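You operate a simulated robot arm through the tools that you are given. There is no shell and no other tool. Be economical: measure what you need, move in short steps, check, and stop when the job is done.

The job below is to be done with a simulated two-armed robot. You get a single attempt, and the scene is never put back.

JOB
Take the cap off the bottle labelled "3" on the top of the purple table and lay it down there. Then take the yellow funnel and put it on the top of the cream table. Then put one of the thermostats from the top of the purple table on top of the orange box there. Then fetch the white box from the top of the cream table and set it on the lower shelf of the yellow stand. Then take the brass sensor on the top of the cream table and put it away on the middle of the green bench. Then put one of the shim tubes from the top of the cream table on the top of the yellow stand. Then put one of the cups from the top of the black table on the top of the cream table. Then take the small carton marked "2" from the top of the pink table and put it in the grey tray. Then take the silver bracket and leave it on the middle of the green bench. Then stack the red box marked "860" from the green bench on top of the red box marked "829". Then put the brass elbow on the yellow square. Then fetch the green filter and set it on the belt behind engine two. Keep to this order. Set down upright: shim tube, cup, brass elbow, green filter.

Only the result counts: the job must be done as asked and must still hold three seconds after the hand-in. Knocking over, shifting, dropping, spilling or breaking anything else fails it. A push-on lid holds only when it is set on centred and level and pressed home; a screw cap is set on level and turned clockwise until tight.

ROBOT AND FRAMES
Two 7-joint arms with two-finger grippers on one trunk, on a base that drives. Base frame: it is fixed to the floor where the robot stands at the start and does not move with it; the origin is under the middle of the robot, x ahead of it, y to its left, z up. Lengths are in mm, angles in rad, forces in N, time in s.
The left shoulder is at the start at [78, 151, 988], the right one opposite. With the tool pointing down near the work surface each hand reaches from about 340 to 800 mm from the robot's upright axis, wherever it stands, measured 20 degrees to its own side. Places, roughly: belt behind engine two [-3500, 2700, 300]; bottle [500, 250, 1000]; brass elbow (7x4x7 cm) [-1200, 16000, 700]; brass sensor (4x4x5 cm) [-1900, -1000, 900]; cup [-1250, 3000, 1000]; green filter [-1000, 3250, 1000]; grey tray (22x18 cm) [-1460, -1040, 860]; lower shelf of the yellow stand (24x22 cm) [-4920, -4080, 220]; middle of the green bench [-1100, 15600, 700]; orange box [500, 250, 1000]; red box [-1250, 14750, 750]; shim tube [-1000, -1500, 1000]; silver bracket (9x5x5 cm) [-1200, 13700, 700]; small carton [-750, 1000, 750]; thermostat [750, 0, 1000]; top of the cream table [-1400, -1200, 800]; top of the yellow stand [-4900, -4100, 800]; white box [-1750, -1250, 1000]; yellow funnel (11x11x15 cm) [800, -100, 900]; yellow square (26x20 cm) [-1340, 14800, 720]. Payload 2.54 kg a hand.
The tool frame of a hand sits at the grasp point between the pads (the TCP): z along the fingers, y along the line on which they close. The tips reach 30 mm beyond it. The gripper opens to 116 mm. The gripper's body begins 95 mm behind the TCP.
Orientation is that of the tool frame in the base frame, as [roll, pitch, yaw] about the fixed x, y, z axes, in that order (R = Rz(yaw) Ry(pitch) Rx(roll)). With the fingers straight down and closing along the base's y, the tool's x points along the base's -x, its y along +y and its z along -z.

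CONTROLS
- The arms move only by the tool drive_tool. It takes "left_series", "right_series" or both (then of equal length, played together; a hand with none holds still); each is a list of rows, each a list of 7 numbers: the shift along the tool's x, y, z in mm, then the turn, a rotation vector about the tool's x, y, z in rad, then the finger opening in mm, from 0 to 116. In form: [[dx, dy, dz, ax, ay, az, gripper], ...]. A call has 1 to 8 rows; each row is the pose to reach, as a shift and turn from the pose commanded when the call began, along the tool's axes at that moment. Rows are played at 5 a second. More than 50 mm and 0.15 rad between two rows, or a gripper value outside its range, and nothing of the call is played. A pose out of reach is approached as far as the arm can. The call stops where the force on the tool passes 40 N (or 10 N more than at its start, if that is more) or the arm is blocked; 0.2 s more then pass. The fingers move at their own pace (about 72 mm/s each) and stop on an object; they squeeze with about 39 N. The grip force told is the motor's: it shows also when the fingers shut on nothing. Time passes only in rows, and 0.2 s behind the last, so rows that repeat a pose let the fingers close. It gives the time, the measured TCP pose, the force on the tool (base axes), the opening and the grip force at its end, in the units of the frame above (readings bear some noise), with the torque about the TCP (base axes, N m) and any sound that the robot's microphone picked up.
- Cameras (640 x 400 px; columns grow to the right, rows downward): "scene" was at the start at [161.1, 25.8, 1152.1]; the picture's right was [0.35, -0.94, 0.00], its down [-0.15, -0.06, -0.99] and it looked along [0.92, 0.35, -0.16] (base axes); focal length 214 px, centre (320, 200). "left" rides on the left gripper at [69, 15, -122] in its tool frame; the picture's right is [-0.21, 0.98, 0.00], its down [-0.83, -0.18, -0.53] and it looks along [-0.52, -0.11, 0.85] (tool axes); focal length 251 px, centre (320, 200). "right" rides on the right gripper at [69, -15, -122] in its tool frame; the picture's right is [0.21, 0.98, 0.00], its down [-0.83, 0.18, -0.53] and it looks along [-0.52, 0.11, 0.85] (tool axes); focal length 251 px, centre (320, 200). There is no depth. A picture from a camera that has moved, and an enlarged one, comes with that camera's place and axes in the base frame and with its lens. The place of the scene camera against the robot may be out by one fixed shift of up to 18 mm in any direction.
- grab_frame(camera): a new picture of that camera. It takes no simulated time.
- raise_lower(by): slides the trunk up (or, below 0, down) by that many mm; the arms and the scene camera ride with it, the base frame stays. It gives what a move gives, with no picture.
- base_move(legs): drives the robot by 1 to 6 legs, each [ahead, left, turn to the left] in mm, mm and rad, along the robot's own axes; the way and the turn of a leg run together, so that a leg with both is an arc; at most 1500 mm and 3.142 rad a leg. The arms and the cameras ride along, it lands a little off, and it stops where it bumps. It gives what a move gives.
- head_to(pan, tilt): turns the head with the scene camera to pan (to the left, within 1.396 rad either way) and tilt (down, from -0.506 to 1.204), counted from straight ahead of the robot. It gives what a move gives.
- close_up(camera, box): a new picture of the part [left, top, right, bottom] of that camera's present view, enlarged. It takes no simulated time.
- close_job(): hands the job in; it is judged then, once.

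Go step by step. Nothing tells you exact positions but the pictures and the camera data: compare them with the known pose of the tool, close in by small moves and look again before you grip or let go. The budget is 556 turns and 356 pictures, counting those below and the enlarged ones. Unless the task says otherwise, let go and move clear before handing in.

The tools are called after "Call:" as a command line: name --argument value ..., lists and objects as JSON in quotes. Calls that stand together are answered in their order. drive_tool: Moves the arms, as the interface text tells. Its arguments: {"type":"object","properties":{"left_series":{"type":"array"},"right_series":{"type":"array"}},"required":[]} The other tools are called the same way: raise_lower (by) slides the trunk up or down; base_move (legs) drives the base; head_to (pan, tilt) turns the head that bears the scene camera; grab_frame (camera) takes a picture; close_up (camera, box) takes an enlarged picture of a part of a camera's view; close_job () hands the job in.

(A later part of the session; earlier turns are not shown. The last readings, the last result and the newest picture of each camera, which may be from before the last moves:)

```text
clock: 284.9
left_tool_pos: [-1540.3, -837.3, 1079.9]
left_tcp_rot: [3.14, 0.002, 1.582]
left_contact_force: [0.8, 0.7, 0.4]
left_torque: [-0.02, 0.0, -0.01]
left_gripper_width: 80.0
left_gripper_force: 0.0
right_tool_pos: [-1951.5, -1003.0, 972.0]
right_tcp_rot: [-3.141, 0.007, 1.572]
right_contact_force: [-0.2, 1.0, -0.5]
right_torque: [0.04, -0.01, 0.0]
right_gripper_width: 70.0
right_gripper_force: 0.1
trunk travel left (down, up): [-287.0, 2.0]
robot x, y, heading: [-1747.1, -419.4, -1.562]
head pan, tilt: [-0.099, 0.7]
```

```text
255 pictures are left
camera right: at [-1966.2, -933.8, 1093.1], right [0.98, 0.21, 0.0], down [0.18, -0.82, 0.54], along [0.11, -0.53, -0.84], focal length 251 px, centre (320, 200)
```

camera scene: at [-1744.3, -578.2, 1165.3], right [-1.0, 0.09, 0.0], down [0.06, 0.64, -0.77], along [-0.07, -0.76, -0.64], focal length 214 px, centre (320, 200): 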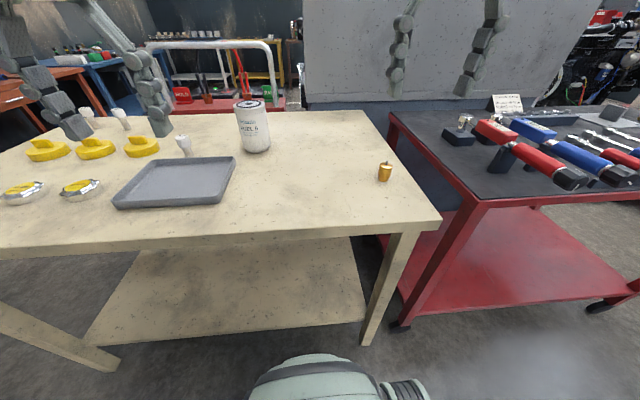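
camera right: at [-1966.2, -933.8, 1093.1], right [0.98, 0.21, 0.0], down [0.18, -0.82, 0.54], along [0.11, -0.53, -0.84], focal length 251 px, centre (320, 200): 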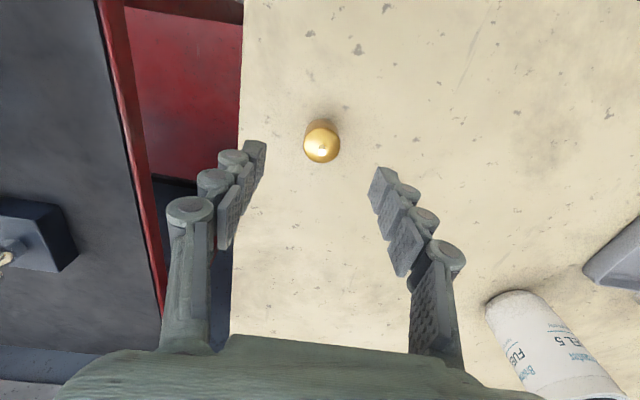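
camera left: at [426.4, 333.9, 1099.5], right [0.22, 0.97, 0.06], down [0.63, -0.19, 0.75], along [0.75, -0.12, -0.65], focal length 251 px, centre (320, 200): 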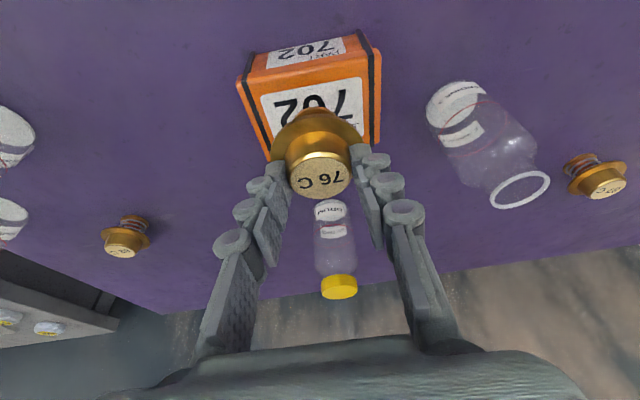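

Call:
drive_tool --right_series '[[-2, 1, 30, 0, 0, 0, 70], [-4, 2, 60, 0, 0, 0, 70], [-4, 2, 84, 0, 0, 0, 70], [-4, 2, 84, 0, 0, 0, 50], [-4, 2, 84, 0, 0, 0, 35], [-4, 2, 84, 0, 0, 0, 20], [-4, 2, 84, 0, 0, 0, 20], [-4, 2, 84, 0, 0, 0, 20]]'

Call:
grab_frame --camera "right"

```text
clock: 286.7
left_tool_pos: [-1539.4, -835.2, 1079.3]
left_tcp_rot: [-3.141, 0.0, 1.583]
left_contact_force: [0.6, 0.2, -0.1]
left_torque: [0.01, -0.03, 0.01]
left_gripper_width: 80.0
left_gripper_force: 0.1
right_tool_pos: [-1949.6, -1008.6, 886.2]
right_tcp_rot: [3.141, 0.004, 1.568]
right_contact_force: [-0.2, 0.0, 0.3]
right_torque: [0.0, 0.0, 0.01]
right_gripper_width: 29.9
right_gripper_force: 39.1
trunk travel left (down, up): [-287.0, 2.0]
robot x, y, heading: [-1745.8, -420.1, -1.558]
head pan, tilt: [-0.099, 0.7]
```

```text
254 pictures are left
camera right: at [-1963.8, -938.3, 1009.0], right [0.98, 0.21, 0.0], down [0.18, -0.82, 0.54], along [0.11, -0.53, -0.84], focal length 251 px, centre (320, 200)
```

right: 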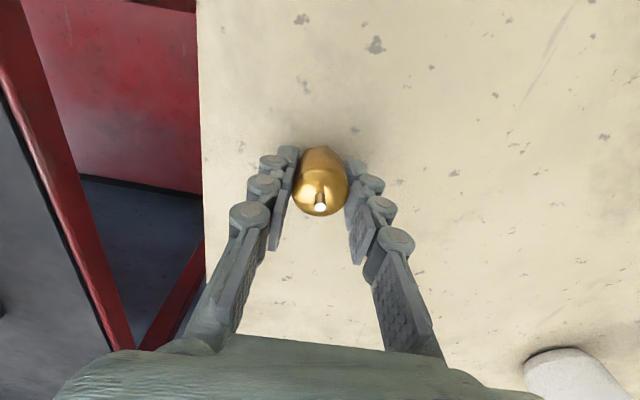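

Sensor gripped. I lift, retract, back off and turn north to look for the way to the green bench.

Call:
drive_tool --right_series '[[0, 0, -40, 0, 0, 0, 20], [0, 0, -80, 0, 0, 0, 20], [30, 0, -115, 0, 0, 0, 20], [65, 0, -145, 0, 0, 0, 20], [100, 0, -175, 0, 0, 0, 20], [130, 0, -200, 0, 0, 0, 20], [150, 20, -220, 0, 0, 0, 20]]'

Call:
base_move --legs '[[-420, 0, 0], [0, 0, 1.57], [0, 0, 1.56]]'

Call:
head_to --pan 0.0 --tilt 0.2

Call:
grab_frame --camera "scene"

```text
clock: 288.3
left_tool_pos: [-1538.1, -834.9, 1079.1]
left_tcp_rot: [3.14, 0.002, 1.583]
left_contact_force: [0.3, 0.3, -0.5]
left_torque: [-0.01, 0.01, 0.01]
left_gripper_width: 79.7
left_gripper_force: 0.0
right_tool_pos: [-1929.6, -856.1, 1104.8]
right_tcp_rot: [-3.141, 0.005, 1.568]
right_contact_force: [0.8, 0.4, -0.4]
right_torque: [-0.04, 0.01, 0.0]
right_gripper_width: 30.2
right_gripper_force: 39.5
trunk travel left (down, up): [-287.0, 2.0]
robot x, y, heading: [-1743.2, -418.5, -1.564]
head pan, tilt: [-0.099, 0.7]
```

```text
clock: 298.8
left_tool_pos: [-1955.1, 418.4, 1079.5]
left_tcp_rot: [-3.141, 0.001, -1.555]
left_contact_force: [0.1, 0.6, 0.1]
left_torque: [0.01, 0.02, 0.03]
left_gripper_width: 80.1
left_gripper_force: 0.0
right_tool_pos: [-1564.4, 441.0, 1105.6]
right_tcp_rot: [3.14, 0.005, -1.569]
right_contact_force: [1.1, 0.4, -1.3]
right_torque: [-0.01, 0.01, -0.01]
right_gripper_width: 29.9
right_gripper_force: 39.4
trunk travel left (down, up): [-287.0, 2.0]
robot x, y, heading: [-1749.3, 2.6, 1.586]
head pan, tilt: [-0.099, 0.7]
```

```text
clock: 299.7
left_tool_pos: [-1954.1, 419.6, 1079.3]
left_tcp_rot: [3.14, 0.002, -1.555]
left_contact_force: [0.3, 0.0, 0.0]
left_torque: [-0.03, -0.01, -0.01]
left_gripper_width: 79.6
left_gripper_force: 0.0
right_tool_pos: [-1564.1, 441.7, 1105.0]
right_tcp_rot: [3.142, 0.005, -1.569]
right_contact_force: [1.4, -0.2, -0.6]
right_torque: [-0.02, -0.01, -0.01]
right_gripper_width: 29.9
right_gripper_force: 39.0
trunk travel left (down, up): [-287.0, 2.0]
robot x, y, heading: [-1750.5, 3.5, 1.586]
head pan, tilt: [0.0, 0.201]
```

```text
253 pictures are left
camera scene: at [-1745.2, 157.1, 1210.6], right [1.0, 0.02, 0.0], down [0.0, -0.2, -0.98], along [-0.02, 0.98, -0.2], focal length 214 px, centre (320, 200)
```

scene: 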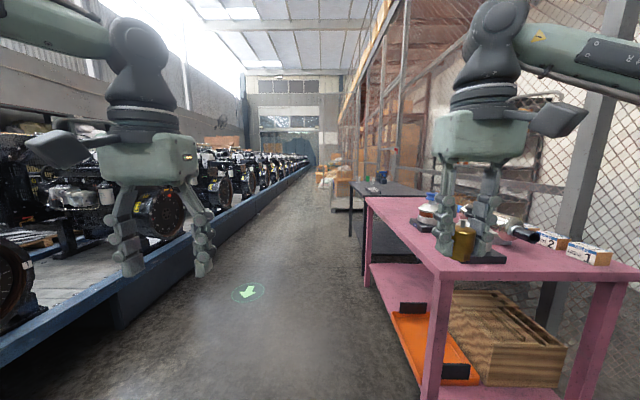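

A corridor runs north between the engine line and the tables. I shift to its middle (x ≈ -2200) and drive.

Call:
base_move --legs '[[0, 450, -0.015], [1500, 0, 0], [1500, 0, 0], [1500, 0, 0], [1500, 0, 0]]'

Call:
grab_frame --camera "scene"

```text
clock: 332.7
left_tool_pos: [-2408.4, 6427.0, 1079.8]
left_tcp_rot: [3.141, 0.001, -1.568]
left_contact_force: [0.5, -0.7, 0.1]
left_torque: [0.02, 0.02, 0.02]
left_gripper_width: 80.2
left_gripper_force: 0.1
right_tool_pos: [-2017.9, 6444.3, 1105.5]
right_tcp_rot: [-3.142, 0.007, -1.582]
right_contact_force: [-0.2, -0.1, -0.5]
right_torque: [-0.02, -0.04, -0.03]
right_gripper_width: 29.7
right_gripper_force: 38.6
trunk travel left (down, up): [-287.0, 2.0]
robot x, y, heading: [-2206.8, 6007.8, 1.572]
head pan, tilt: [0.0, 0.201]
```

```text
252 pictures are left
camera scene: at [-2202.5, 6162.9, 1210.6], right [1.0, 0.0, 0.0], down [0.0, -0.2, -0.98], along [0.0, 0.98, -0.2], focal length 214 px, centre (320, 200)
```

scene: 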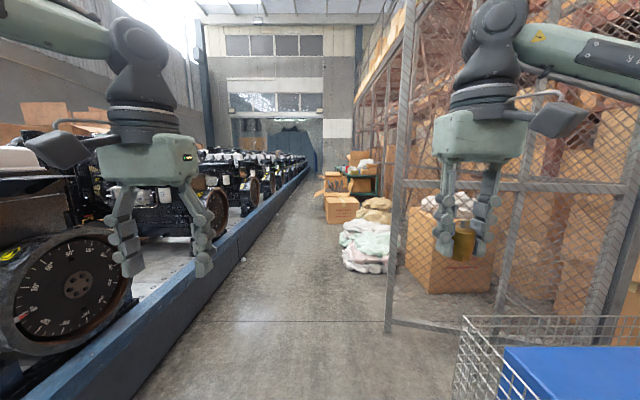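

Bags on the right narrow the lane to about x -2920…-1935. I tuck the left arm and continue at x ≈ -2400.

Call:
drive_tool --left_series '[[0, -40, 0, 0, 0, 0, 60], [0, -80, 0, 0, 0, 0, 60], [0, -100, 0, 0, 0, 0, 60]]'

Call:
base_move --legs '[[0, 190, 0], [1500, 0, 0]]'

Call:
grab_frame --camera "scene"

```text
clock: 333.5
left_tool_pos: [-2307.8, 6427.5, 1079.6]
left_tcp_rot: [3.141, 0.002, -1.567]
left_contact_force: [-0.2, -0.5, -0.8]
left_torque: [0.01, -0.03, 0.01]
left_gripper_width: 60.1
left_gripper_force: 0.0
right_tool_pos: [-2017.3, 6444.7, 1105.7]
right_tcp_rot: [-3.141, 0.005, -1.581]
right_contact_force: [0.7, 0.4, -0.3]
right_torque: [0.02, -0.03, -0.02]
right_gripper_width: 29.7
right_gripper_force: 39.1
trunk travel left (down, up): [-287.0, 2.0]
robot x, y, heading: [-2209.3, 6011.0, 1.572]
head pan, tilt: [0.0, 0.201]
```

```text
clock: 343.1
left_tool_pos: [-2495.7, 7944.5, 1078.9]
left_tcp_rot: [-3.141, 0.002, -1.573]
left_contact_force: [-0.5, 0.9, -0.6]
left_torque: [-0.05, 0.0, 0.0]
left_gripper_width: 59.9
left_gripper_force: 0.0
right_tool_pos: [-2205.7, 7960.1, 1105.8]
right_tcp_rot: [3.14, 0.006, -1.586]
right_contact_force: [-0.3, 0.4, -0.4]
right_torque: [-0.03, 0.03, 0.01]
right_gripper_width: 29.4
right_gripper_force: 39.2
trunk travel left (down, up): [-287.0, 2.0]
robot x, y, heading: [-2397.0, 7522.8, 1.567]
head pan, tilt: [0.0, 0.201]
```

```text
251 pictures are left
camera scene: at [-2391.6, 7679.4, 1210.6], right [1.0, 0.0, 0.0], down [0.0, -0.2, -0.98], along [0.0, 0.98, -0.2], focal length 214 px, centre (320, 200)
```

scene: 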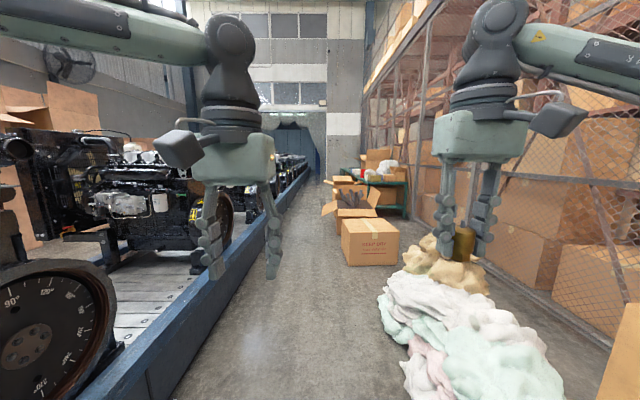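

A carton narrows the lane further on; I shift to x ≈ -2590 and go on in shorter stages.

Call:
base_move --legs '[[0, 190, 0.004], [1300, 0, 0]]'

Call:
head_to --pan 0.0 --tilt 0.45

Call:
grab_frame --camera "scene"

```text
clock: 351.6
left_tool_pos: [-2708.5, 9236.6, 1078.8]
left_tcp_rot: [3.141, 0.002, -1.552]
left_contact_force: [0.6, -0.3, 0.1]
left_torque: [0.0, 0.0, 0.02]
left_gripper_width: 60.1
left_gripper_force: 0.1
right_tool_pos: [-2418.6, 9259.0, 1105.6]
right_tcp_rot: [3.141, 0.004, -1.565]
right_contact_force: [-0.2, 0.8, -1.1]
right_torque: [-0.02, -0.02, 0.03]
right_gripper_width: 29.6
right_gripper_force: 38.7
trunk travel left (down, up): [-287.0, 2.0]
robot x, y, heading: [-2600.5, 8818.9, 1.591]
head pan, tilt: [0.0, 0.201]
```

```text
clock: 352.4
left_tool_pos: [-2708.4, 9236.8, 1080.0]
left_tcp_rot: [3.141, 0.002, -1.551]
left_contact_force: [0.0, -1.0, 0.4]
left_torque: [-0.02, -0.01, 0.03]
left_gripper_width: 60.2
left_gripper_force: 0.0
right_tool_pos: [-2417.6, 9258.1, 1105.4]
right_tcp_rot: [3.141, 0.005, -1.566]
right_contact_force: [-0.3, 1.1, 0.2]
right_torque: [-0.01, -0.01, -0.02]
right_gripper_width: 29.7
right_gripper_force: 38.9
trunk travel left (down, up): [-287.0, 2.0]
robot x, y, heading: [-2601.0, 8818.8, 1.591]
head pan, tilt: [0.0, 0.45]
```

```text
250 pictures are left
camera scene: at [-2598.3, 8972.1, 1187.5], right [1.0, 0.02, 0.0], down [0.01, -0.43, -0.9], along [-0.02, 0.9, -0.43], focal length 214 px, centre (320, 200)
```

scene: 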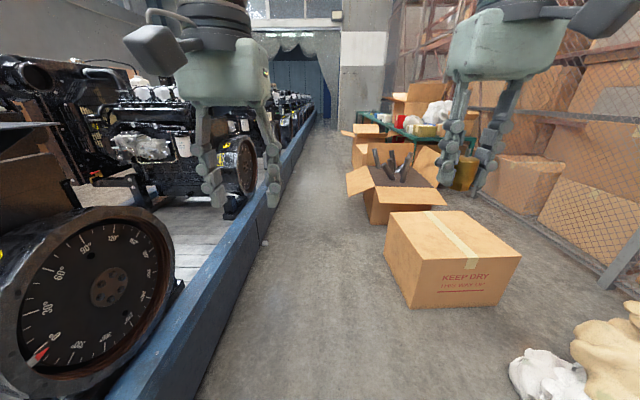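

An open carton's flap reaches about x -2360, the conveyor base x -3110. I take x ≈ -2705 and continue.

Call:
base_move --legs '[[0, 115, -0.02], [1450, 0, 0]]'

Call:
grab_frame --camera "scene"

```text
clock: 361.0
left_tool_pos: [-2822.4, 10691.2, 1079.2]
left_tcp_rot: [3.141, 0.002, -1.564]
left_contact_force: [-0.1, 0.1, -0.8]
left_torque: [-0.03, 0.0, 0.03]
left_gripper_width: 60.0
left_gripper_force: 0.0
right_tool_pos: [-2533.8, 10708.4, 1105.2]
right_tcp_rot: [-3.141, 0.006, -1.576]
right_contact_force: [1.0, 0.0, -0.3]
right_torque: [0.03, 0.0, -0.01]
right_gripper_width: 29.6
right_gripper_force: 38.9
trunk travel left (down, up): [-287.0, 2.0]
robot x, y, heading: [-2718.4, 10269.9, 1.581]
head pan, tilt: [0.0, 0.45]
```

```text
249 pictures are left
camera scene: at [-2716.0, 10424.7, 1187.4], right [1.0, 0.01, 0.0], down [0.0, -0.44, -0.9], along [-0.01, 0.9, -0.44], focal length 214 px, centre (320, 200)
```

scene: 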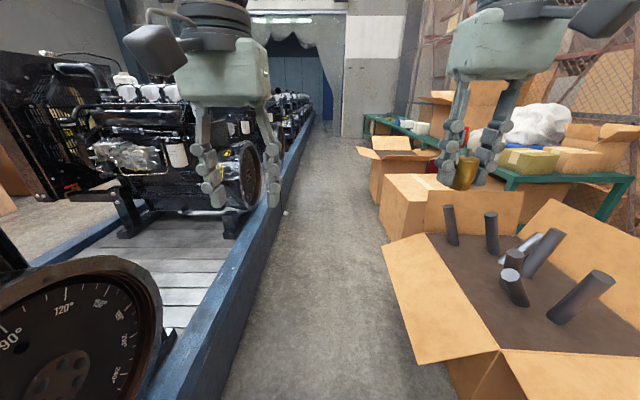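

Call:
base_move --legs '[[0, 10, -0.012], [1450, 0, 0]]'

Call:
head_to --pan -0.5 --tilt 0.35

Call:
grab_frame --camera "scene"

```text
clock: 368.6
left_tool_pos: [-2821.2, 12148.4, 1079.2]
left_tcp_rot: [-3.14, 0.003, -1.576]
left_contact_force: [-0.3, 0.5, 0.1]
left_torque: [-0.03, -0.02, -0.03]
left_gripper_width: 60.0
left_gripper_force: 0.1
right_tool_pos: [-2529.8, 12162.1, 1104.5]
right_tcp_rot: [-3.141, 0.004, -1.589]
right_contact_force: [0.9, 0.4, -0.6]
right_torque: [-0.03, -0.01, 0.01]
right_gripper_width: 29.6
right_gripper_force: 38.9
trunk travel left (down, up): [-287.0, 2.0]
robot x, y, heading: [-2723.9, 11726.2, 1.564]
head pan, tilt: [0.0, 0.45]
```

```text
clock: 369.6
left_tool_pos: [-2820.4, 12148.2, 1079.6]
left_tcp_rot: [3.141, 0.003, -1.578]
left_contact_force: [0.1, 0.2, 0.5]
left_torque: [0.03, 0.02, -0.02]
left_gripper_width: 59.8
left_gripper_force: 0.0
right_tool_pos: [-2528.6, 12163.6, 1105.0]
right_tcp_rot: [3.141, 0.006, -1.589]
right_contact_force: [0.2, 0.2, -0.7]
right_torque: [0.01, 0.01, -0.03]
right_gripper_width: 29.4
right_gripper_force: 38.9
trunk travel left (down, up): [-287.0, 2.0]
robot x, y, heading: [-2724.4, 11729.4, 1.563]
head pan, tilt: [-0.499, 0.351]
```

```text
248 pictures are left
camera scene: at [-2671.8, 11871.0, 1196.6], right [0.88, -0.48, 0.0], down [-0.17, -0.3, -0.94], along [0.45, 0.82, -0.34], focal length 214 px, centre (320, 200)
```

scene: 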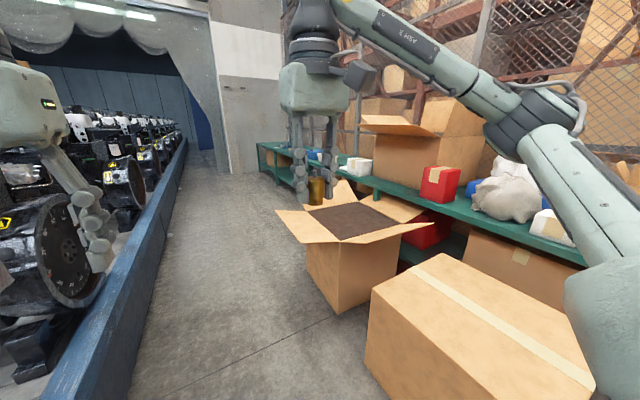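

The green bench runs along the right (front edge x ≈ -1480). I go on to y ≈ 15400 and look at its middle.

Call:
base_move --legs '[[1300, -60, 0.008], [1300, 0, 0], [1000, 0, 0]]'

Call:
head_to --pan -1.0 --tilt 0.4

Call:
grab_frame --camera "scene"

```text
clock: 387.0
left_tool_pos: [-2748.4, 15736.2, 1079.6]
left_tcp_rot: [-3.141, 0.002, -1.578]
left_contact_force: [-0.8, 0.3, -0.3]
left_torque: [0.0, -0.04, 0.0]
left_gripper_width: 60.2
left_gripper_force: 0.0
right_tool_pos: [-2455.2, 15748.2, 1105.7]
right_tcp_rot: [3.141, 0.006, -1.595]
right_contact_force: [0.2, 0.4, -0.7]
right_torque: [0.02, 0.02, 0.03]
right_gripper_width: 29.5
right_gripper_force: 39.1
trunk travel left (down, up): [-287.0, 2.0]
robot x, y, heading: [-2656.2, 15314.9, 1.561]
head pan, tilt: [-0.499, 0.351]
```

```text
clock: 387.9
left_tool_pos: [-2747.0, 15734.1, 1079.9]
left_tcp_rot: [-3.141, 0.001, -1.58]
left_contact_force: [0.3, -0.5, -0.3]
left_torque: [0.02, 0.01, 0.01]
left_gripper_width: 60.0
left_gripper_force: 0.1
right_tool_pos: [-2455.6, 15749.1, 1105.7]
right_tcp_rot: [-3.142, 0.005, -1.594]
right_contact_force: [0.9, 0.7, 0.4]
right_torque: [0.0, -0.01, -0.02]
right_gripper_width: 29.5
right_gripper_force: 38.7
trunk travel left (down, up): [-287.0, 2.0]
robot x, y, heading: [-2654.5, 15314.4, 1.564]
head pan, tilt: [-1.0, 0.4]
```

```text
247 pictures are left
camera scene: at [-2566.5, 15424.9, 1192.1], right [0.53, -0.85, 0.0], down [-0.33, -0.21, -0.92], along [0.78, 0.49, -0.39], focal length 214 px, centre (320, 200)
```

scene: 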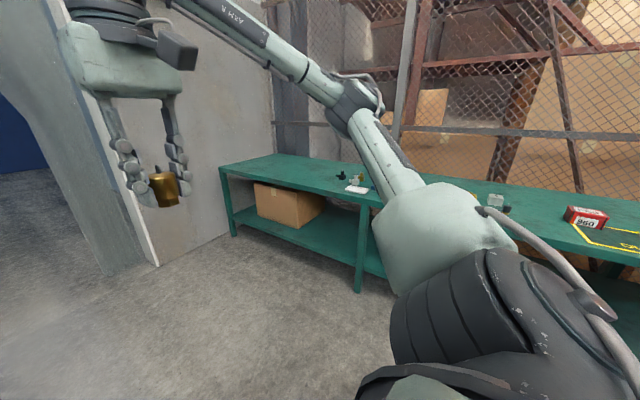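

Call:
base_move --legs '[[0, 0, -1.564], [350, 0, 0]]'

Call:
head_to --pan 0.0 --tilt 0.45

Call:
grab_frame --camera "scene"

```text
clock: 394.1
left_tool_pos: [-1880.5, 15407.8, 1079.7]
left_tcp_rot: [3.141, 0.001, 3.136]
left_contact_force: [0.0, 0.0, 0.5]
left_torque: [0.0, 0.03, -0.02]
left_gripper_width: 59.9
left_gripper_force: 0.2
right_tool_pos: [-1866.2, 15118.4, 1105.4]
right_tcp_rot: [-3.14, 0.007, 3.123]
right_contact_force: [-0.3, 0.5, 0.5]
right_torque: [0.01, 0.04, -0.02]
right_gripper_width: 29.9
right_gripper_force: 39.4
trunk travel left (down, up): [-287.0, 2.0]
robot x, y, heading: [-2300.4, 15312.3, -0.002]
head pan, tilt: [-1.0, 0.4]
```

```text
clock: 395.4
left_tool_pos: [-1881.2, 15409.2, 1079.4]
left_tcp_rot: [-3.141, 0.002, 3.138]
left_contact_force: [-0.4, 0.3, -1.0]
left_torque: [-0.01, 0.0, 0.03]
left_gripper_width: 60.3
left_gripper_force: 0.1
right_tool_pos: [-1866.6, 15118.4, 1105.9]
right_tcp_rot: [-3.141, 0.007, 3.121]
right_contact_force: [-0.6, 0.1, -1.0]
right_torque: [0.01, 0.01, -0.02]
right_gripper_width: 29.5
right_gripper_force: 38.9
trunk travel left (down, up): [-287.0, 2.0]
robot x, y, heading: [-2297.6, 15313.0, -0.002]
head pan, tilt: [0.0, 0.45]
```

```text
246 pictures are left
camera scene: at [-2135.3, 15303.9, 1187.4], right [-0.01, -1.0, 0.0], down [-0.44, 0.0, -0.9], along [0.9, -0.01, -0.44], focal length 214 px, centre (320, 200)
```

scene: 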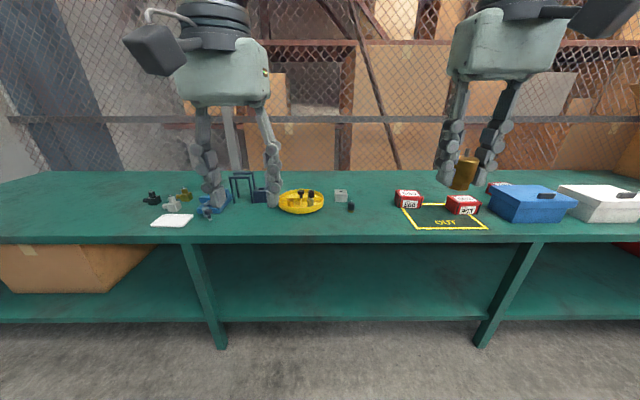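

I zoom on the bench's contents.

Call:
close_up --camera "scene" --box '[130, 150, 370, 250]'

Call:
close_up --camera "scene" --box '[320, 160, 520, 250]'

```text
2.67 times, centred on (250, 200) of scene
camera zoom: at [-2135.3, 15303.9, 1187.4], right [-0.01, -1.0, 0.0], down [-0.44, 0.0, -0.9], along [0.9, -0.01, -0.44], focal length 572 px, centre (507, 200)
```

zoom: 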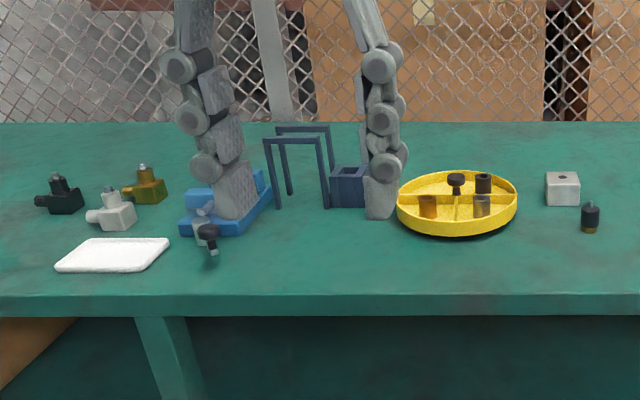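

```text
3.20 times, centred on (420, 205) of scene
camera zoom: at [-2135.3, 15303.9, 1187.4], right [-0.01, -1.0, 0.0], down [-0.44, 0.0, -0.9], along [0.9, -0.01, -0.44], focal length 686 px, centre (0, 184)
```

zoom: 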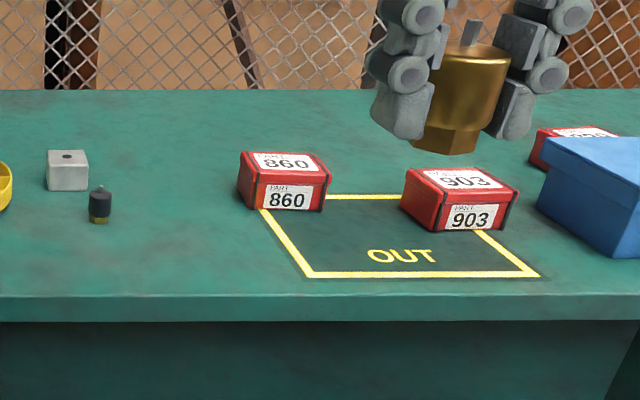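

I see the "OUT" square with boxes 860 and 903, the elbows on the left and clutter around y ≈ 15600. A free patch in front of the small stool near [-1300, 15570] is at the bench's middle; I drive there.

Call:
base_move --legs '[[0, 420, 0], [400, 0, 0]]'

Call:
head_to --pan -0.15 --tilt 0.7

Call:
grab_frame --camera "scene"

Call:
grab_frame --camera "right"

```text
clock: 402.0
left_tool_pos: [-1478.6, 15827.8, 1078.0]
left_tcp_rot: [3.142, 0.002, 3.138]
left_contact_force: [-0.6, -0.5, -0.9]
left_torque: [0.01, 0.02, 0.0]
left_gripper_width: 59.8
left_gripper_force: 0.0
right_tool_pos: [-1465.5, 15537.5, 1105.9]
right_tcp_rot: [3.141, 0.005, 3.124]
right_contact_force: [0.2, -0.8, -0.9]
right_torque: [-0.03, 0.01, -0.01]
right_gripper_width: 29.3
right_gripper_force: 39.4
trunk travel left (down, up): [-287.0, 2.0]
robot x, y, heading: [-1898.8, 15731.9, -0.0]
head pan, tilt: [0.0, 0.45]
```

```text
clock: 402.8
left_tool_pos: [-1480.0, 15827.5, 1079.4]
left_tcp_rot: [3.14, 0.002, 3.137]
left_contact_force: [0.3, 0.8, 0.0]
left_torque: [0.02, 0.0, -0.01]
left_gripper_width: 59.8
left_gripper_force: 0.0
right_tool_pos: [-1464.7, 15537.2, 1106.8]
right_tcp_rot: [-3.141, 0.007, 3.126]
right_contact_force: [0.3, 1.0, -0.1]
right_torque: [-0.01, 0.0, 0.01]
right_gripper_width: 29.6
right_gripper_force: 38.9
trunk travel left (down, up): [-287.0, 2.0]
robot x, y, heading: [-1898.5, 15729.2, -0.003]
head pan, tilt: [-0.15, 0.7]
```

```text
243 pictures are left
camera scene: at [-1741.5, 15709.8, 1165.3], right [-0.15, -0.99, 0.0], down [-0.64, 0.1, -0.77], along [0.76, -0.12, -0.64], focal length 214 px, centre (320, 200)
```

scene: 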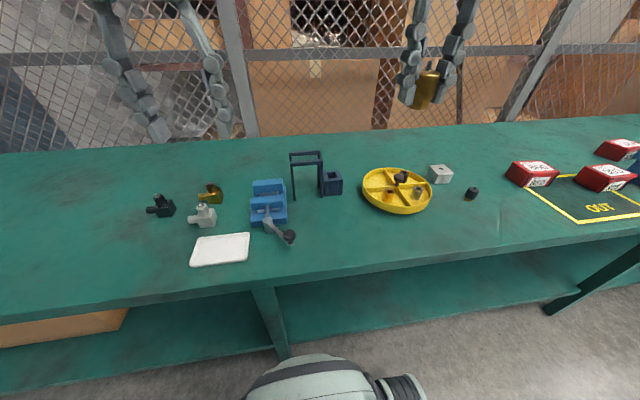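

```text
242 pictures are left
camera right: at [-1533.7, 15523.0, 1227.8], right [-0.2, 0.98, 0.0], down [0.83, 0.17, 0.54], along [0.53, 0.1, -0.84], focal length 251 px, centre (320, 200)
```

right: 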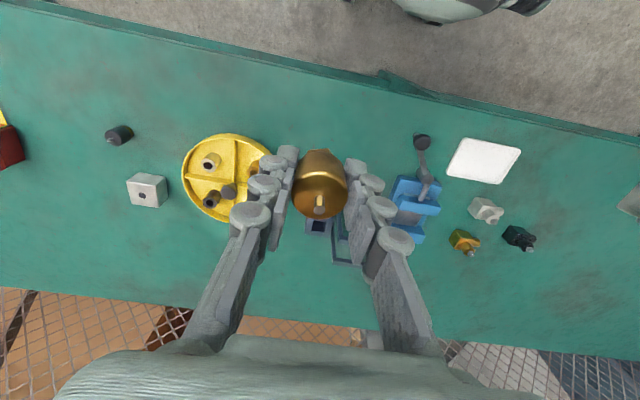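

The bench centre is about [-1110, 15600]; a clear spot beside the blue holder is near [-1105, 15512]. I nudge the base closer so the right hand can reach it.

Call:
base_move --legs '[[28, -67, 0.003]]'

Call:
drive_tool --right_series '[[-20, 10, 45, 0, 0, 0, 20], [-45, 25, 88, 0, 0, 0, 20], [-80, 35, 125, 0, 0, 0, 20], [-115, 42, 160, 0, 0, 0, 20], [-150, 42, 195, 0, 0, 0, 20], [-190, 42, 220, 0, 0, 0, 20], [-230, 42, 240, 0, 0, 0, 20], [-230, 42, 240, 0, 0, 0, 20]]'

Call:
grab_frame --camera "right"

Call:
grab_frame --camera "scene"

```text
clock: 404.1
left_tool_pos: [-1453.4, 15762.1, 1078.4]
left_tcp_rot: [3.14, 0.001, -3.14]
left_contact_force: [0.0, 0.1, 0.3]
left_torque: [0.04, 0.01, -0.02]
left_gripper_width: 59.8
left_gripper_force: 0.0
right_tool_pos: [-1435.3, 15470.4, 1106.5]
right_tcp_rot: [-3.141, 0.005, 3.127]
right_contact_force: [-0.5, -0.4, -1.4]
right_torque: [0.04, 0.03, -0.01]
right_gripper_width: 29.7
right_gripper_force: 39.0
trunk travel left (down, up): [-287.0, 2.0]
robot x, y, heading: [-1872.4, 15661.5, -0.005]
head pan, tilt: [-0.15, 0.7]
```

```text
refused: row 1 steps farther than a row can; nothing moved
```

```text
241 pictures are left
camera right: at [-1505.3, 15456.4, 1227.7], right [-0.2, 0.98, 0.0], down [0.83, 0.17, 0.54], along [0.53, 0.11, -0.84], focal length 251 px, centre (320, 200)
```

right: 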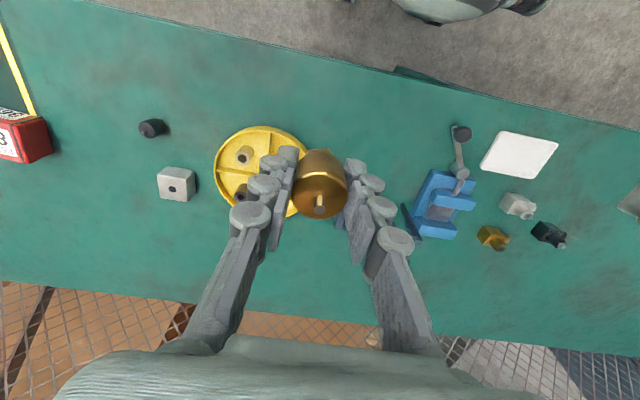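

```text
240 pictures are left
camera scene: at [-1713.6, 15642.6, 1165.2], right [-0.15, -0.99, 0.0], down [-0.64, 0.1, -0.76], along [0.76, -0.11, -0.64], focal length 214 px, centre (320, 200)
```

scene: 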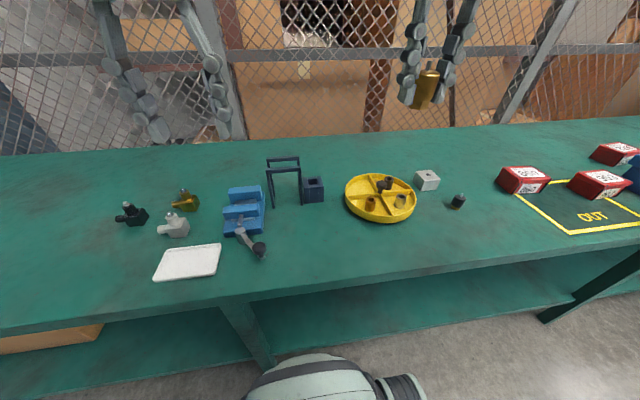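

Call:
drive_tool --right_series '[[-15, 10, 40, 0, 0, 0, 20], [-35, 20, 80, 0, 0, 0, 20], [-55, 30, 120, 0, 0, 0, 20], [-80, 40, 158, 0, 0, 0, 20], [-115, 42, 190, 0, 0, 0, 20], [-150, 42, 220, 0, 0, 0, 20], [-190, 42, 242, 0, 0, 0, 20], [-235, 42, 252, 0, 0, 0, 20]]'

Call:
drive_tool --right_series '[[-30, 0, 5, 0, 0, 0, 20], [-60, 0, 10, 0, 0, 0, 20], [-90, 0, 15, 0, 0, 0, 20], [-90, 0, 15, 0, 0, 0, 20]]'

Call:
grab_frame --camera "right"

Call:
close_up --camera "scene" --box '[200, 110, 460, 270]'

```text
clock: 405.9
left_tool_pos: [-1452.5, 15761.5, 1079.2]
left_tcp_rot: [-3.141, 0.002, -3.141]
left_contact_force: [-0.2, 0.0, -0.3]
left_torque: [0.0, 0.01, 0.0]
left_gripper_width: 59.7
left_gripper_force: 0.0
right_tool_pos: [-1199.6, 15509.3, 854.2]
right_tcp_rot: [-3.14, 0.006, 3.127]
right_contact_force: [-0.2, -0.3, -1.1]
right_torque: [-0.01, 0.01, 0.0]
right_gripper_width: 29.7
right_gripper_force: 39.6
trunk travel left (down, up): [-287.0, 2.0]
robot x, y, heading: [-1870.9, 15659.5, -0.004]
head pan, tilt: [-0.15, 0.7]
```

```text
clock: 406.9
left_tool_pos: [-1452.1, 15761.0, 1080.2]
left_tcp_rot: [-3.141, 0.001, 3.141]
left_contact_force: [-0.1, 0.0, -0.2]
left_torque: [-0.03, 0.03, -0.01]
left_gripper_width: 59.9
left_gripper_force: 0.1
right_tool_pos: [-1111.0, 15508.4, 840.9]
right_tcp_rot: [-3.141, 0.008, 3.128]
right_contact_force: [0.2, -0.6, -0.7]
right_torque: [0.01, 0.04, 0.01]
right_gripper_width: 29.6
right_gripper_force: 39.5
trunk travel left (down, up): [-287.0, 2.0]
robot x, y, heading: [-1874.5, 15665.1, -0.003]
head pan, tilt: [-0.15, 0.7]
```

```text
239 pictures are left
camera right: at [-1179.5, 15493.3, 962.7], right [-0.2, 0.98, 0.0], down [0.82, 0.17, 0.54], along [0.53, 0.11, -0.84], focal length 251 px, centre (320, 200)
```

right: 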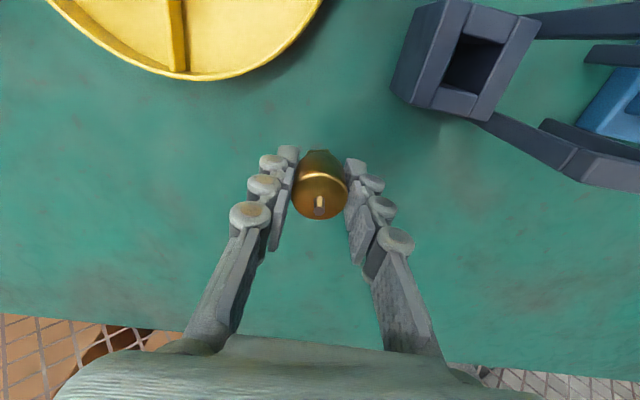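

```text
2.46 times, centred on (330, 190) of scene
camera zoom: at [-1713.9, 15642.6, 1165.3], right [-0.15, -0.99, 0.0], down [-0.64, 0.1, -0.76], along [0.76, -0.12, -0.64], focal length 528 px, centre (295, 225)
```

zoom: 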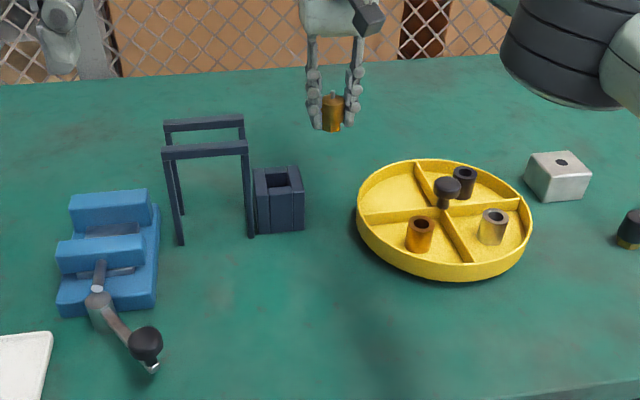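

Reached, with clear bench beneath. I lower the sensor.

Call:
drive_tool --right_series '[[0, 0, 30, 0, 0, 0, 20], [0, 0, 58, 0, 0, 0, 20], [0, 0, 70, 0, 0, 0, 20], [0, 0, 70, 0, 0, 0, 20]]'

Call:
grab_frame --camera "right"

```text
clock: 407.9
left_tool_pos: [-1452.2, 15761.7, 1080.7]
left_tcp_rot: [-3.141, 0.001, -3.141]
left_contact_force: [0.1, 0.4, 0.1]
left_torque: [0.02, 0.0, -0.02]
left_gripper_width: 59.8
left_gripper_force: 0.1
right_tool_pos: [-1109.1, 15508.0, 769.7]
right_tcp_rot: [-3.141, 0.007, 3.124]
right_contact_force: [0.2, 0.5, -1.2]
right_torque: [-0.02, 0.0, -0.02]
right_gripper_width: 29.5
right_gripper_force: 38.9
trunk travel left (down, up): [-287.0, 2.0]
robot x, y, heading: [-1873.1, 15663.6, -0.009]
head pan, tilt: [-0.15, 0.7]
```

```text
237 pictures are left
camera right: at [-1178.2, 15493.8, 892.3], right [-0.2, 0.98, 0.0], down [0.83, 0.17, 0.54], along [0.53, 0.11, -0.84], focal length 251 px, centre (320, 200)
```

right: 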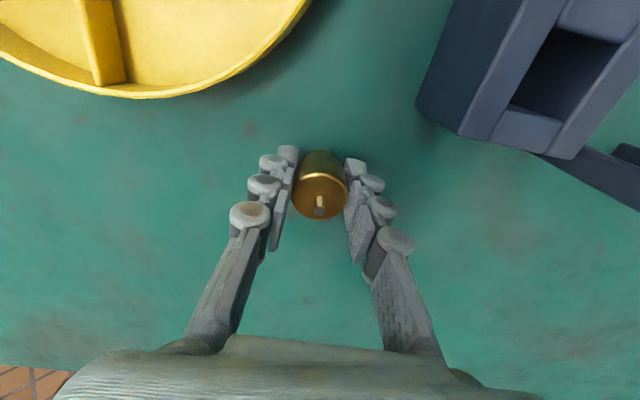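

Call:
drive_tool --right_series '[[0, 0, 4, 0, 0, 0, 20], [0, 0, 8, 0, 0, 0, 20], [0, 0, 8, 0, 0, 0, 20]]'

```text
clock: 408.7
left_tool_pos: [-1452.1, 15760.9, 1079.7]
left_tcp_rot: [3.14, 0.0, 3.141]
left_contact_force: [0.0, 0.2, -0.2]
left_torque: [0.0, -0.03, -0.01]
left_gripper_width: 59.6
left_gripper_force: 0.0
right_tool_pos: [-1108.6, 15508.9, 762.5]
right_tcp_rot: [3.141, 0.008, 3.128]
right_contact_force: [-0.3, -0.4, -1.2]
right_torque: [0.03, -0.02, 0.02]
right_gripper_width: 29.6
right_gripper_force: 39.1
trunk travel left (down, up): [-287.0, 2.0]
robot x, y, heading: [-1869.4, 15663.5, -0.004]
head pan, tilt: [-0.15, 0.7]
```

Call:
drive_tool --right_series '[[0, 0, 3, 0, 0, 0, 20], [0, 0, 6, 0, 0, 0, 20], [0, 0, 6, 0, 0, 0, 20]]'

```text
clock: 409.5
left_tool_pos: [-1450.6, 15761.1, 1079.6]
left_tcp_rot: [-3.141, 0.0, -3.14]
left_contact_force: [0.2, 0.6, 0.4]
left_torque: [-0.02, 0.0, -0.01]
left_gripper_width: 59.7
left_gripper_force: 0.0
right_tool_pos: [-1107.4, 15507.7, 756.0]
right_tcp_rot: [-3.141, 0.007, 3.124]
right_contact_force: [0.5, -0.2, 1.5]
right_torque: [0.04, -0.03, -0.02]
right_gripper_width: 29.8
right_gripper_force: 39.2
trunk travel left (down, up): [-287.0, 2.0]
robot x, y, heading: [-1870.4, 15662.9, -0.004]
head pan, tilt: [-0.15, 0.7]
```

Call:
drive_tool --right_series '[[0, 0, 1.5, 0, 0, 0, 20], [0, 0, 1.5, 0, 0, 0, 20]]'

```text
clock: 410.1
left_tool_pos: [-1453.6, 15761.9, 1080.4]
left_tcp_rot: [3.14, 0.004, -3.14]
left_contact_force: [0.1, 0.9, -0.6]
left_torque: [0.02, 0.01, 0.02]
left_gripper_width: 60.0
left_gripper_force: 0.0
right_tool_pos: [-1108.5, 15507.0, 756.0]
right_tcp_rot: [-3.14, 0.009, 3.124]
right_contact_force: [0.5, -1.4, 7.2]
right_torque: [-0.06, 0.01, -0.01]
right_gripper_width: 29.5
right_gripper_force: 38.9
trunk travel left (down, up): [-287.0, 2.0]
robot x, y, heading: [-1869.8, 15664.1, -0.006]
head pan, tilt: [-0.15, 0.7]
```

Contact. I release and rise.

Call:
drive_tool --right_series '[[0, 0, -1, 0, 0, 0, 30], [0, 0, -1, 0, 0, 0, 50], [0, 0, -1, 0, 0, 0, 60], [0, 0, -25, 0, 0, 0, 60], [0, 0, -65, 0, 0, 0, 60], [20, 0, -105, 0, 0, 0, 60], [50, 0, -140, 0, 0, 0, 60], [50, 0, -140, 0, 0, 0, 60]]'

Call:
grab_frame --camera "right"

```text
clock: 411.9
left_tool_pos: [-1451.6, 15762.1, 1079.6]
left_tcp_rot: [3.141, 0.001, 3.141]
left_contact_force: [0.5, 0.8, 0.0]
left_torque: [0.0, 0.02, 0.03]
left_gripper_width: 60.0
left_gripper_force: 0.0
right_tool_pos: [-1160.5, 15507.8, 893.3]
right_tcp_rot: [-3.141, 0.005, 3.126]
right_contact_force: [-0.6, -0.8, -0.4]
right_torque: [0.04, 0.03, 0.0]
right_gripper_width: 60.3
right_gripper_force: 0.0
trunk travel left (down, up): [-287.0, 2.0]
robot x, y, heading: [-1872.0, 15662.3, -0.002]
head pan, tilt: [-0.15, 0.7]
```

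```text
236 pictures are left
camera right: at [-1228.6, 15493.2, 1016.8], right [-0.2, 0.98, 0.0], down [0.83, 0.17, 0.54], along [0.53, 0.11, -0.84], focal length 251 px, centre (320, 200)
```

right: 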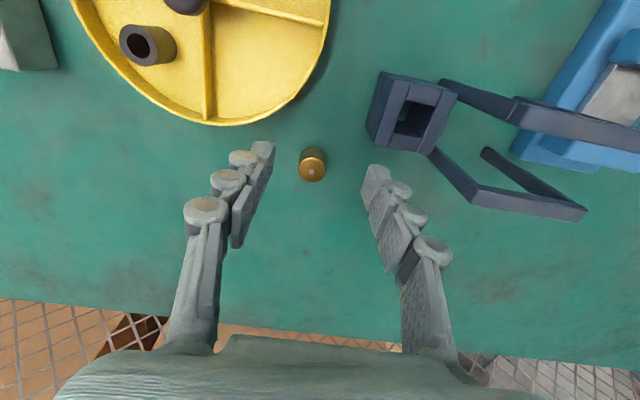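

The sensor stands at the bench's middle. I retract and drive back south for the shim tube.

Call:
drive_tool --right_series '[[40, 0, -25, 0, 0, 0, 80], [80, 0, -50, 0, 0, 0, 80], [120, 0, -80, 0, 0, 0, 80], [160, 0, -110, 0, 0, 0, 80], [200, 0, -140, 0, 0, 0, 80], [240, 0, -170, 0, 0, 0, 80], [270, 0, -200, 0, 0, 0, 80]]'

Call:
base_move --legs '[[-790, 0, 0], [0, 0, -1.568], [1300, -30, 0], [1300, -30, 0]]'

```text
clock: 413.5
left_tool_pos: [-1452.7, 15761.7, 1079.6]
left_tcp_rot: [-3.141, 0.003, -3.141]
left_contact_force: [0.2, -0.3, 0.2]
left_torque: [0.01, 0.0, 0.02]
left_gripper_width: 59.8
left_gripper_force: 0.1
right_tool_pos: [-1429.3, 15513.2, 1092.6]
right_tcp_rot: [-3.139, 0.007, 3.124]
right_contact_force: [-0.3, 0.1, 0.4]
right_torque: [0.02, -0.01, 0.01]
right_gripper_width: 80.0
right_gripper_force: 0.0
trunk travel left (down, up): [-287.0, 2.0]
robot x, y, heading: [-1869.2, 15663.0, 0.0]
head pan, tilt: [-0.15, 0.7]
```

```text
clock: 433.4
left_tool_pos: [-2639.0, 12693.6, 1079.9]
left_tcp_rot: [-3.137, 0.002, 1.563]
left_contact_force: [0.1, 0.6, 0.4]
left_torque: [-0.01, 0.04, 0.03]
left_gripper_width: 60.0
left_gripper_force: 0.0
right_tool_pos: [-2883.4, 12673.7, 1094.2]
right_tcp_rot: [-3.128, 0.008, 1.56]
right_contact_force: [0.6, 0.5, 0.6]
right_torque: [-0.02, -0.03, -0.04]
right_gripper_width: 80.0
right_gripper_force: 0.0
trunk travel left (down, up): [-287.0, 2.0]
robot x, y, heading: [-2743.3, 13113.5, -1.58]
head pan, tilt: [-0.15, 0.7]
stopped in leg 4: the robot was blocked; the commanded pose is now the measured one
```

The base was blocked at x -2743, probably touching the conveyor frame on the right. I look to understand.

Call:
head_to --pan -0.8 --tilt 0.8

Call:
grab_frame --camera "scene"

Call:
head_to --pan 0.3 --tilt 0.8

Call:
grab_frame --camera "scene"

```text
clock: 434.4
left_tool_pos: [-2639.0, 12693.4, 1078.8]
left_tcp_rot: [-3.136, 0.002, 1.565]
left_contact_force: [-0.9, -0.2, -0.5]
left_torque: [0.04, 0.03, 0.01]
left_gripper_width: 60.3
left_gripper_force: 0.0
right_tool_pos: [-2883.2, 12671.8, 1092.7]
right_tcp_rot: [-3.13, 0.007, 1.558]
right_contact_force: [1.1, 0.1, 0.4]
right_torque: [-0.02, -0.01, -0.01]
right_gripper_width: 80.0
right_gripper_force: 0.1
trunk travel left (down, up): [-287.0, 2.0]
robot x, y, heading: [-2739.6, 13115.4, -1.581]
head pan, tilt: [-0.799, 0.799]
```

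```text
235 pictures are left
camera scene: at [-2786.6, 12982.6, 1157.4], right [-0.69, 0.72, 0.01], down [0.51, 0.5, -0.7], along [-0.51, -0.48, -0.71], focal length 214 px, centre (320, 200)
```

scene: 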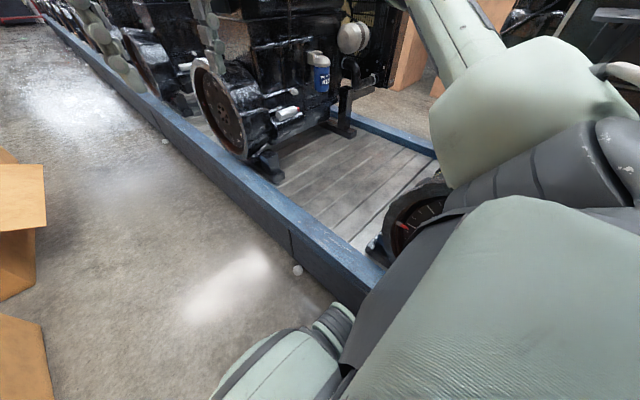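

```text
clock: 435.7
left_tool_pos: [-2639.2, 12692.8, 1080.0]
left_tcp_rot: [-3.135, 0.003, 1.564]
left_contact_force: [-0.1, -0.1, -0.4]
left_torque: [0.0, -0.03, -0.01]
left_gripper_width: 59.9
left_gripper_force: 0.1
right_tool_pos: [-2882.6, 12672.9, 1092.1]
right_tcp_rot: [-3.13, 0.004, 1.558]
right_contact_force: [-0.1, 0.0, 0.4]
right_torque: [-0.01, 0.0, 0.02]
right_gripper_width: 80.1
right_gripper_force: 0.2
trunk travel left (down, up): [-287.0, 2.0]
robot x, y, heading: [-2739.0, 13113.8, -1.58]
head pan, tilt: [0.3, 0.799]
```

```text
234 pictures are left
camera scene: at [-2705.2, 12961.2, 1156.7], right [-0.96, -0.29, 0.01], down [-0.21, 0.69, -0.7], along [0.19, -0.67, -0.72], focal length 214 px, centre (320, 200)
```

scene: 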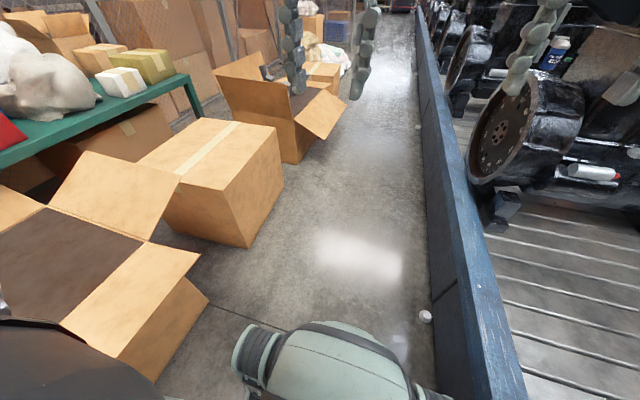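

The base ran onto an anchor bolt of the conveyor. I step left to x ≈ -2700 and continue in the lane used before.

Call:
base_move --legs '[[0, 45, 0.01]]'

Call:
head_to --pan 0.0 --tilt 0.5

Call:
grab_frame --camera "scene"

```text
clock: 436.9
left_tool_pos: [-2597.1, 12694.0, 1079.6]
left_tcp_rot: [-3.141, 0.002, 1.573]
left_contact_force: [0.3, 0.1, -0.2]
left_torque: [-0.02, 0.04, 0.0]
left_gripper_width: 60.1
left_gripper_force: 0.1
right_tool_pos: [-2841.4, 12670.3, 1092.8]
right_tcp_rot: [-3.138, 0.007, 1.565]
right_contact_force: [-0.3, -0.3, -0.6]
right_torque: [0.02, 0.02, 0.02]
right_gripper_width: 80.0
right_gripper_force: 0.0
trunk travel left (down, up): [-287.0, 2.0]
robot x, y, heading: [-2695.2, 13114.6, -1.569]
head pan, tilt: [0.3, 0.799]
```

```text
clock: 437.6
left_tool_pos: [-2596.2, 12693.0, 1079.3]
left_tcp_rot: [3.141, 0.003, 1.572]
left_contact_force: [-0.1, -0.3, -0.6]
left_torque: [0.01, 0.0, 0.01]
left_gripper_width: 59.9
left_gripper_force: 0.1
right_tool_pos: [-2842.5, 12670.6, 1093.0]
right_tcp_rot: [-3.138, 0.007, 1.564]
right_contact_force: [0.2, 0.4, 0.2]
right_torque: [-0.02, -0.02, 0.01]
right_gripper_width: 79.7
right_gripper_force: 0.1
trunk travel left (down, up): [-287.0, 2.0]
robot x, y, heading: [-2698.2, 13114.7, -1.571]
head pan, tilt: [0.0, 0.499]
```

```text
233 pictures are left
camera scene: at [-2689.8, 12947.9, 1182.9], right [-1.0, 0.0, 0.0], down [0.0, 0.48, -0.88], along [0.0, -0.88, -0.48], focal length 214 px, centre (320, 200)
```

scene: 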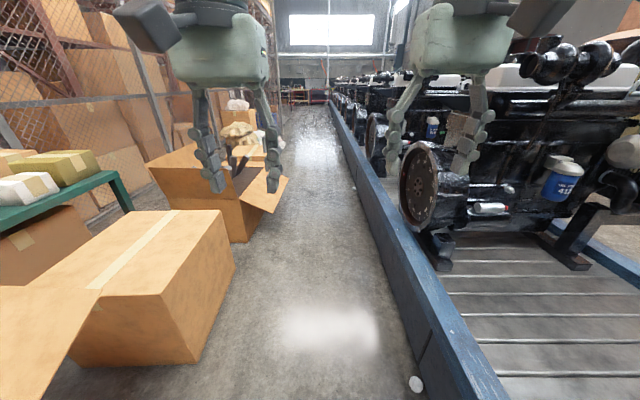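

Call:
base_move --legs '[[1450, -10, 0], [1450, 0, 0], [1350, 100, 0], [1350, 190, 0]]'

```text
clock: 464.5
left_tool_pos: [-2353.9, 7070.3, 1080.5]
left_tcp_rot: [-3.141, 0.002, 1.562]
left_contact_force: [-0.4, -1.2, 0.2]
left_torque: [0.01, 0.01, -0.01]
left_gripper_width: 60.0
left_gripper_force: 0.2
right_tool_pos: [-2601.5, 7050.2, 1090.9]
right_tcp_rot: [-3.138, 0.008, 1.554]
right_contact_force: [0.3, 0.6, 1.3]
right_torque: [0.02, -0.02, 0.0]
right_gripper_width: 80.1
right_gripper_force: 0.1
trunk travel left (down, up): [-287.0, 2.0]
robot x, y, heading: [-2454.4, 7488.2, -1.583]
head pan, tilt: [0.0, 0.499]
```

Call:
base_move --legs '[[1450, 200, 0.012], [1450, 0, 0], [1480, 0, 0], [1480, 0, 0], [1400, 0, 0]]'

Call:
head_to --pan 0.3 --tilt 0.4

Call:
grab_frame --camera "scene"

```text
clock: 499.1
left_tool_pos: [-2205.5, -200.0, 1079.9]
left_tcp_rot: [-3.141, 0.002, 1.564]
left_contact_force: [-0.7, 0.6, 0.5]
left_torque: [-0.02, 0.03, 0.01]
left_gripper_width: 59.9
left_gripper_force: 0.0
right_tool_pos: [-2452.9, -219.1, 1091.4]
right_tcp_rot: [-3.138, 0.007, 1.555]
right_contact_force: [0.0, -0.6, 0.8]
right_torque: [0.01, 0.0, -0.01]
right_gripper_width: 80.0
right_gripper_force: 0.1
trunk travel left (down, up): [-287.0, 2.0]
robot x, y, heading: [-2300.5, 218.5, -1.579]
head pan, tilt: [0.0, 0.499]
```

```text
clock: 499.9
left_tool_pos: [-2206.1, -199.9, 1079.9]
left_tcp_rot: [3.14, 0.005, 1.564]
left_contact_force: [0.3, 0.4, -0.4]
left_torque: [-0.02, 0.0, 0.01]
left_gripper_width: 60.0
left_gripper_force: 0.0
right_tool_pos: [-2452.3, -220.4, 1092.1]
right_tcp_rot: [-3.137, 0.006, 1.554]
right_contact_force: [-0.4, 0.4, 0.5]
right_torque: [-0.02, -0.05, -0.02]
right_gripper_width: 80.0
right_gripper_force: 0.1
trunk travel left (down, up): [-287.0, 2.0]
robot x, y, heading: [-2302.3, 219.8, -1.577]
head pan, tilt: [0.3, 0.4]
```

```text
232 pictures are left
camera scene: at [-2270.2, 57.1, 1192.1], right [-0.96, -0.29, 0.0], down [-0.11, 0.37, -0.92], along [0.26, -0.88, -0.39], focal length 214 px, centre (320, 200)
```

scene: 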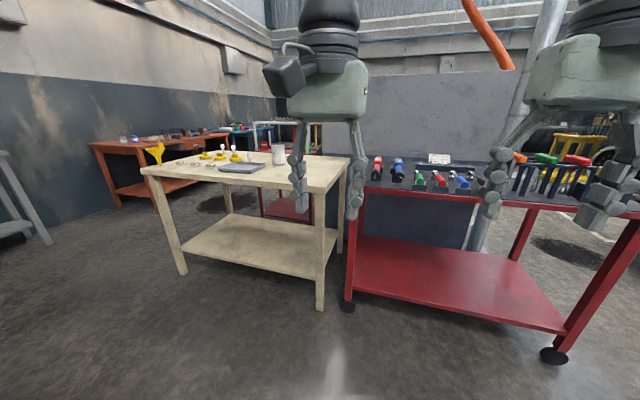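

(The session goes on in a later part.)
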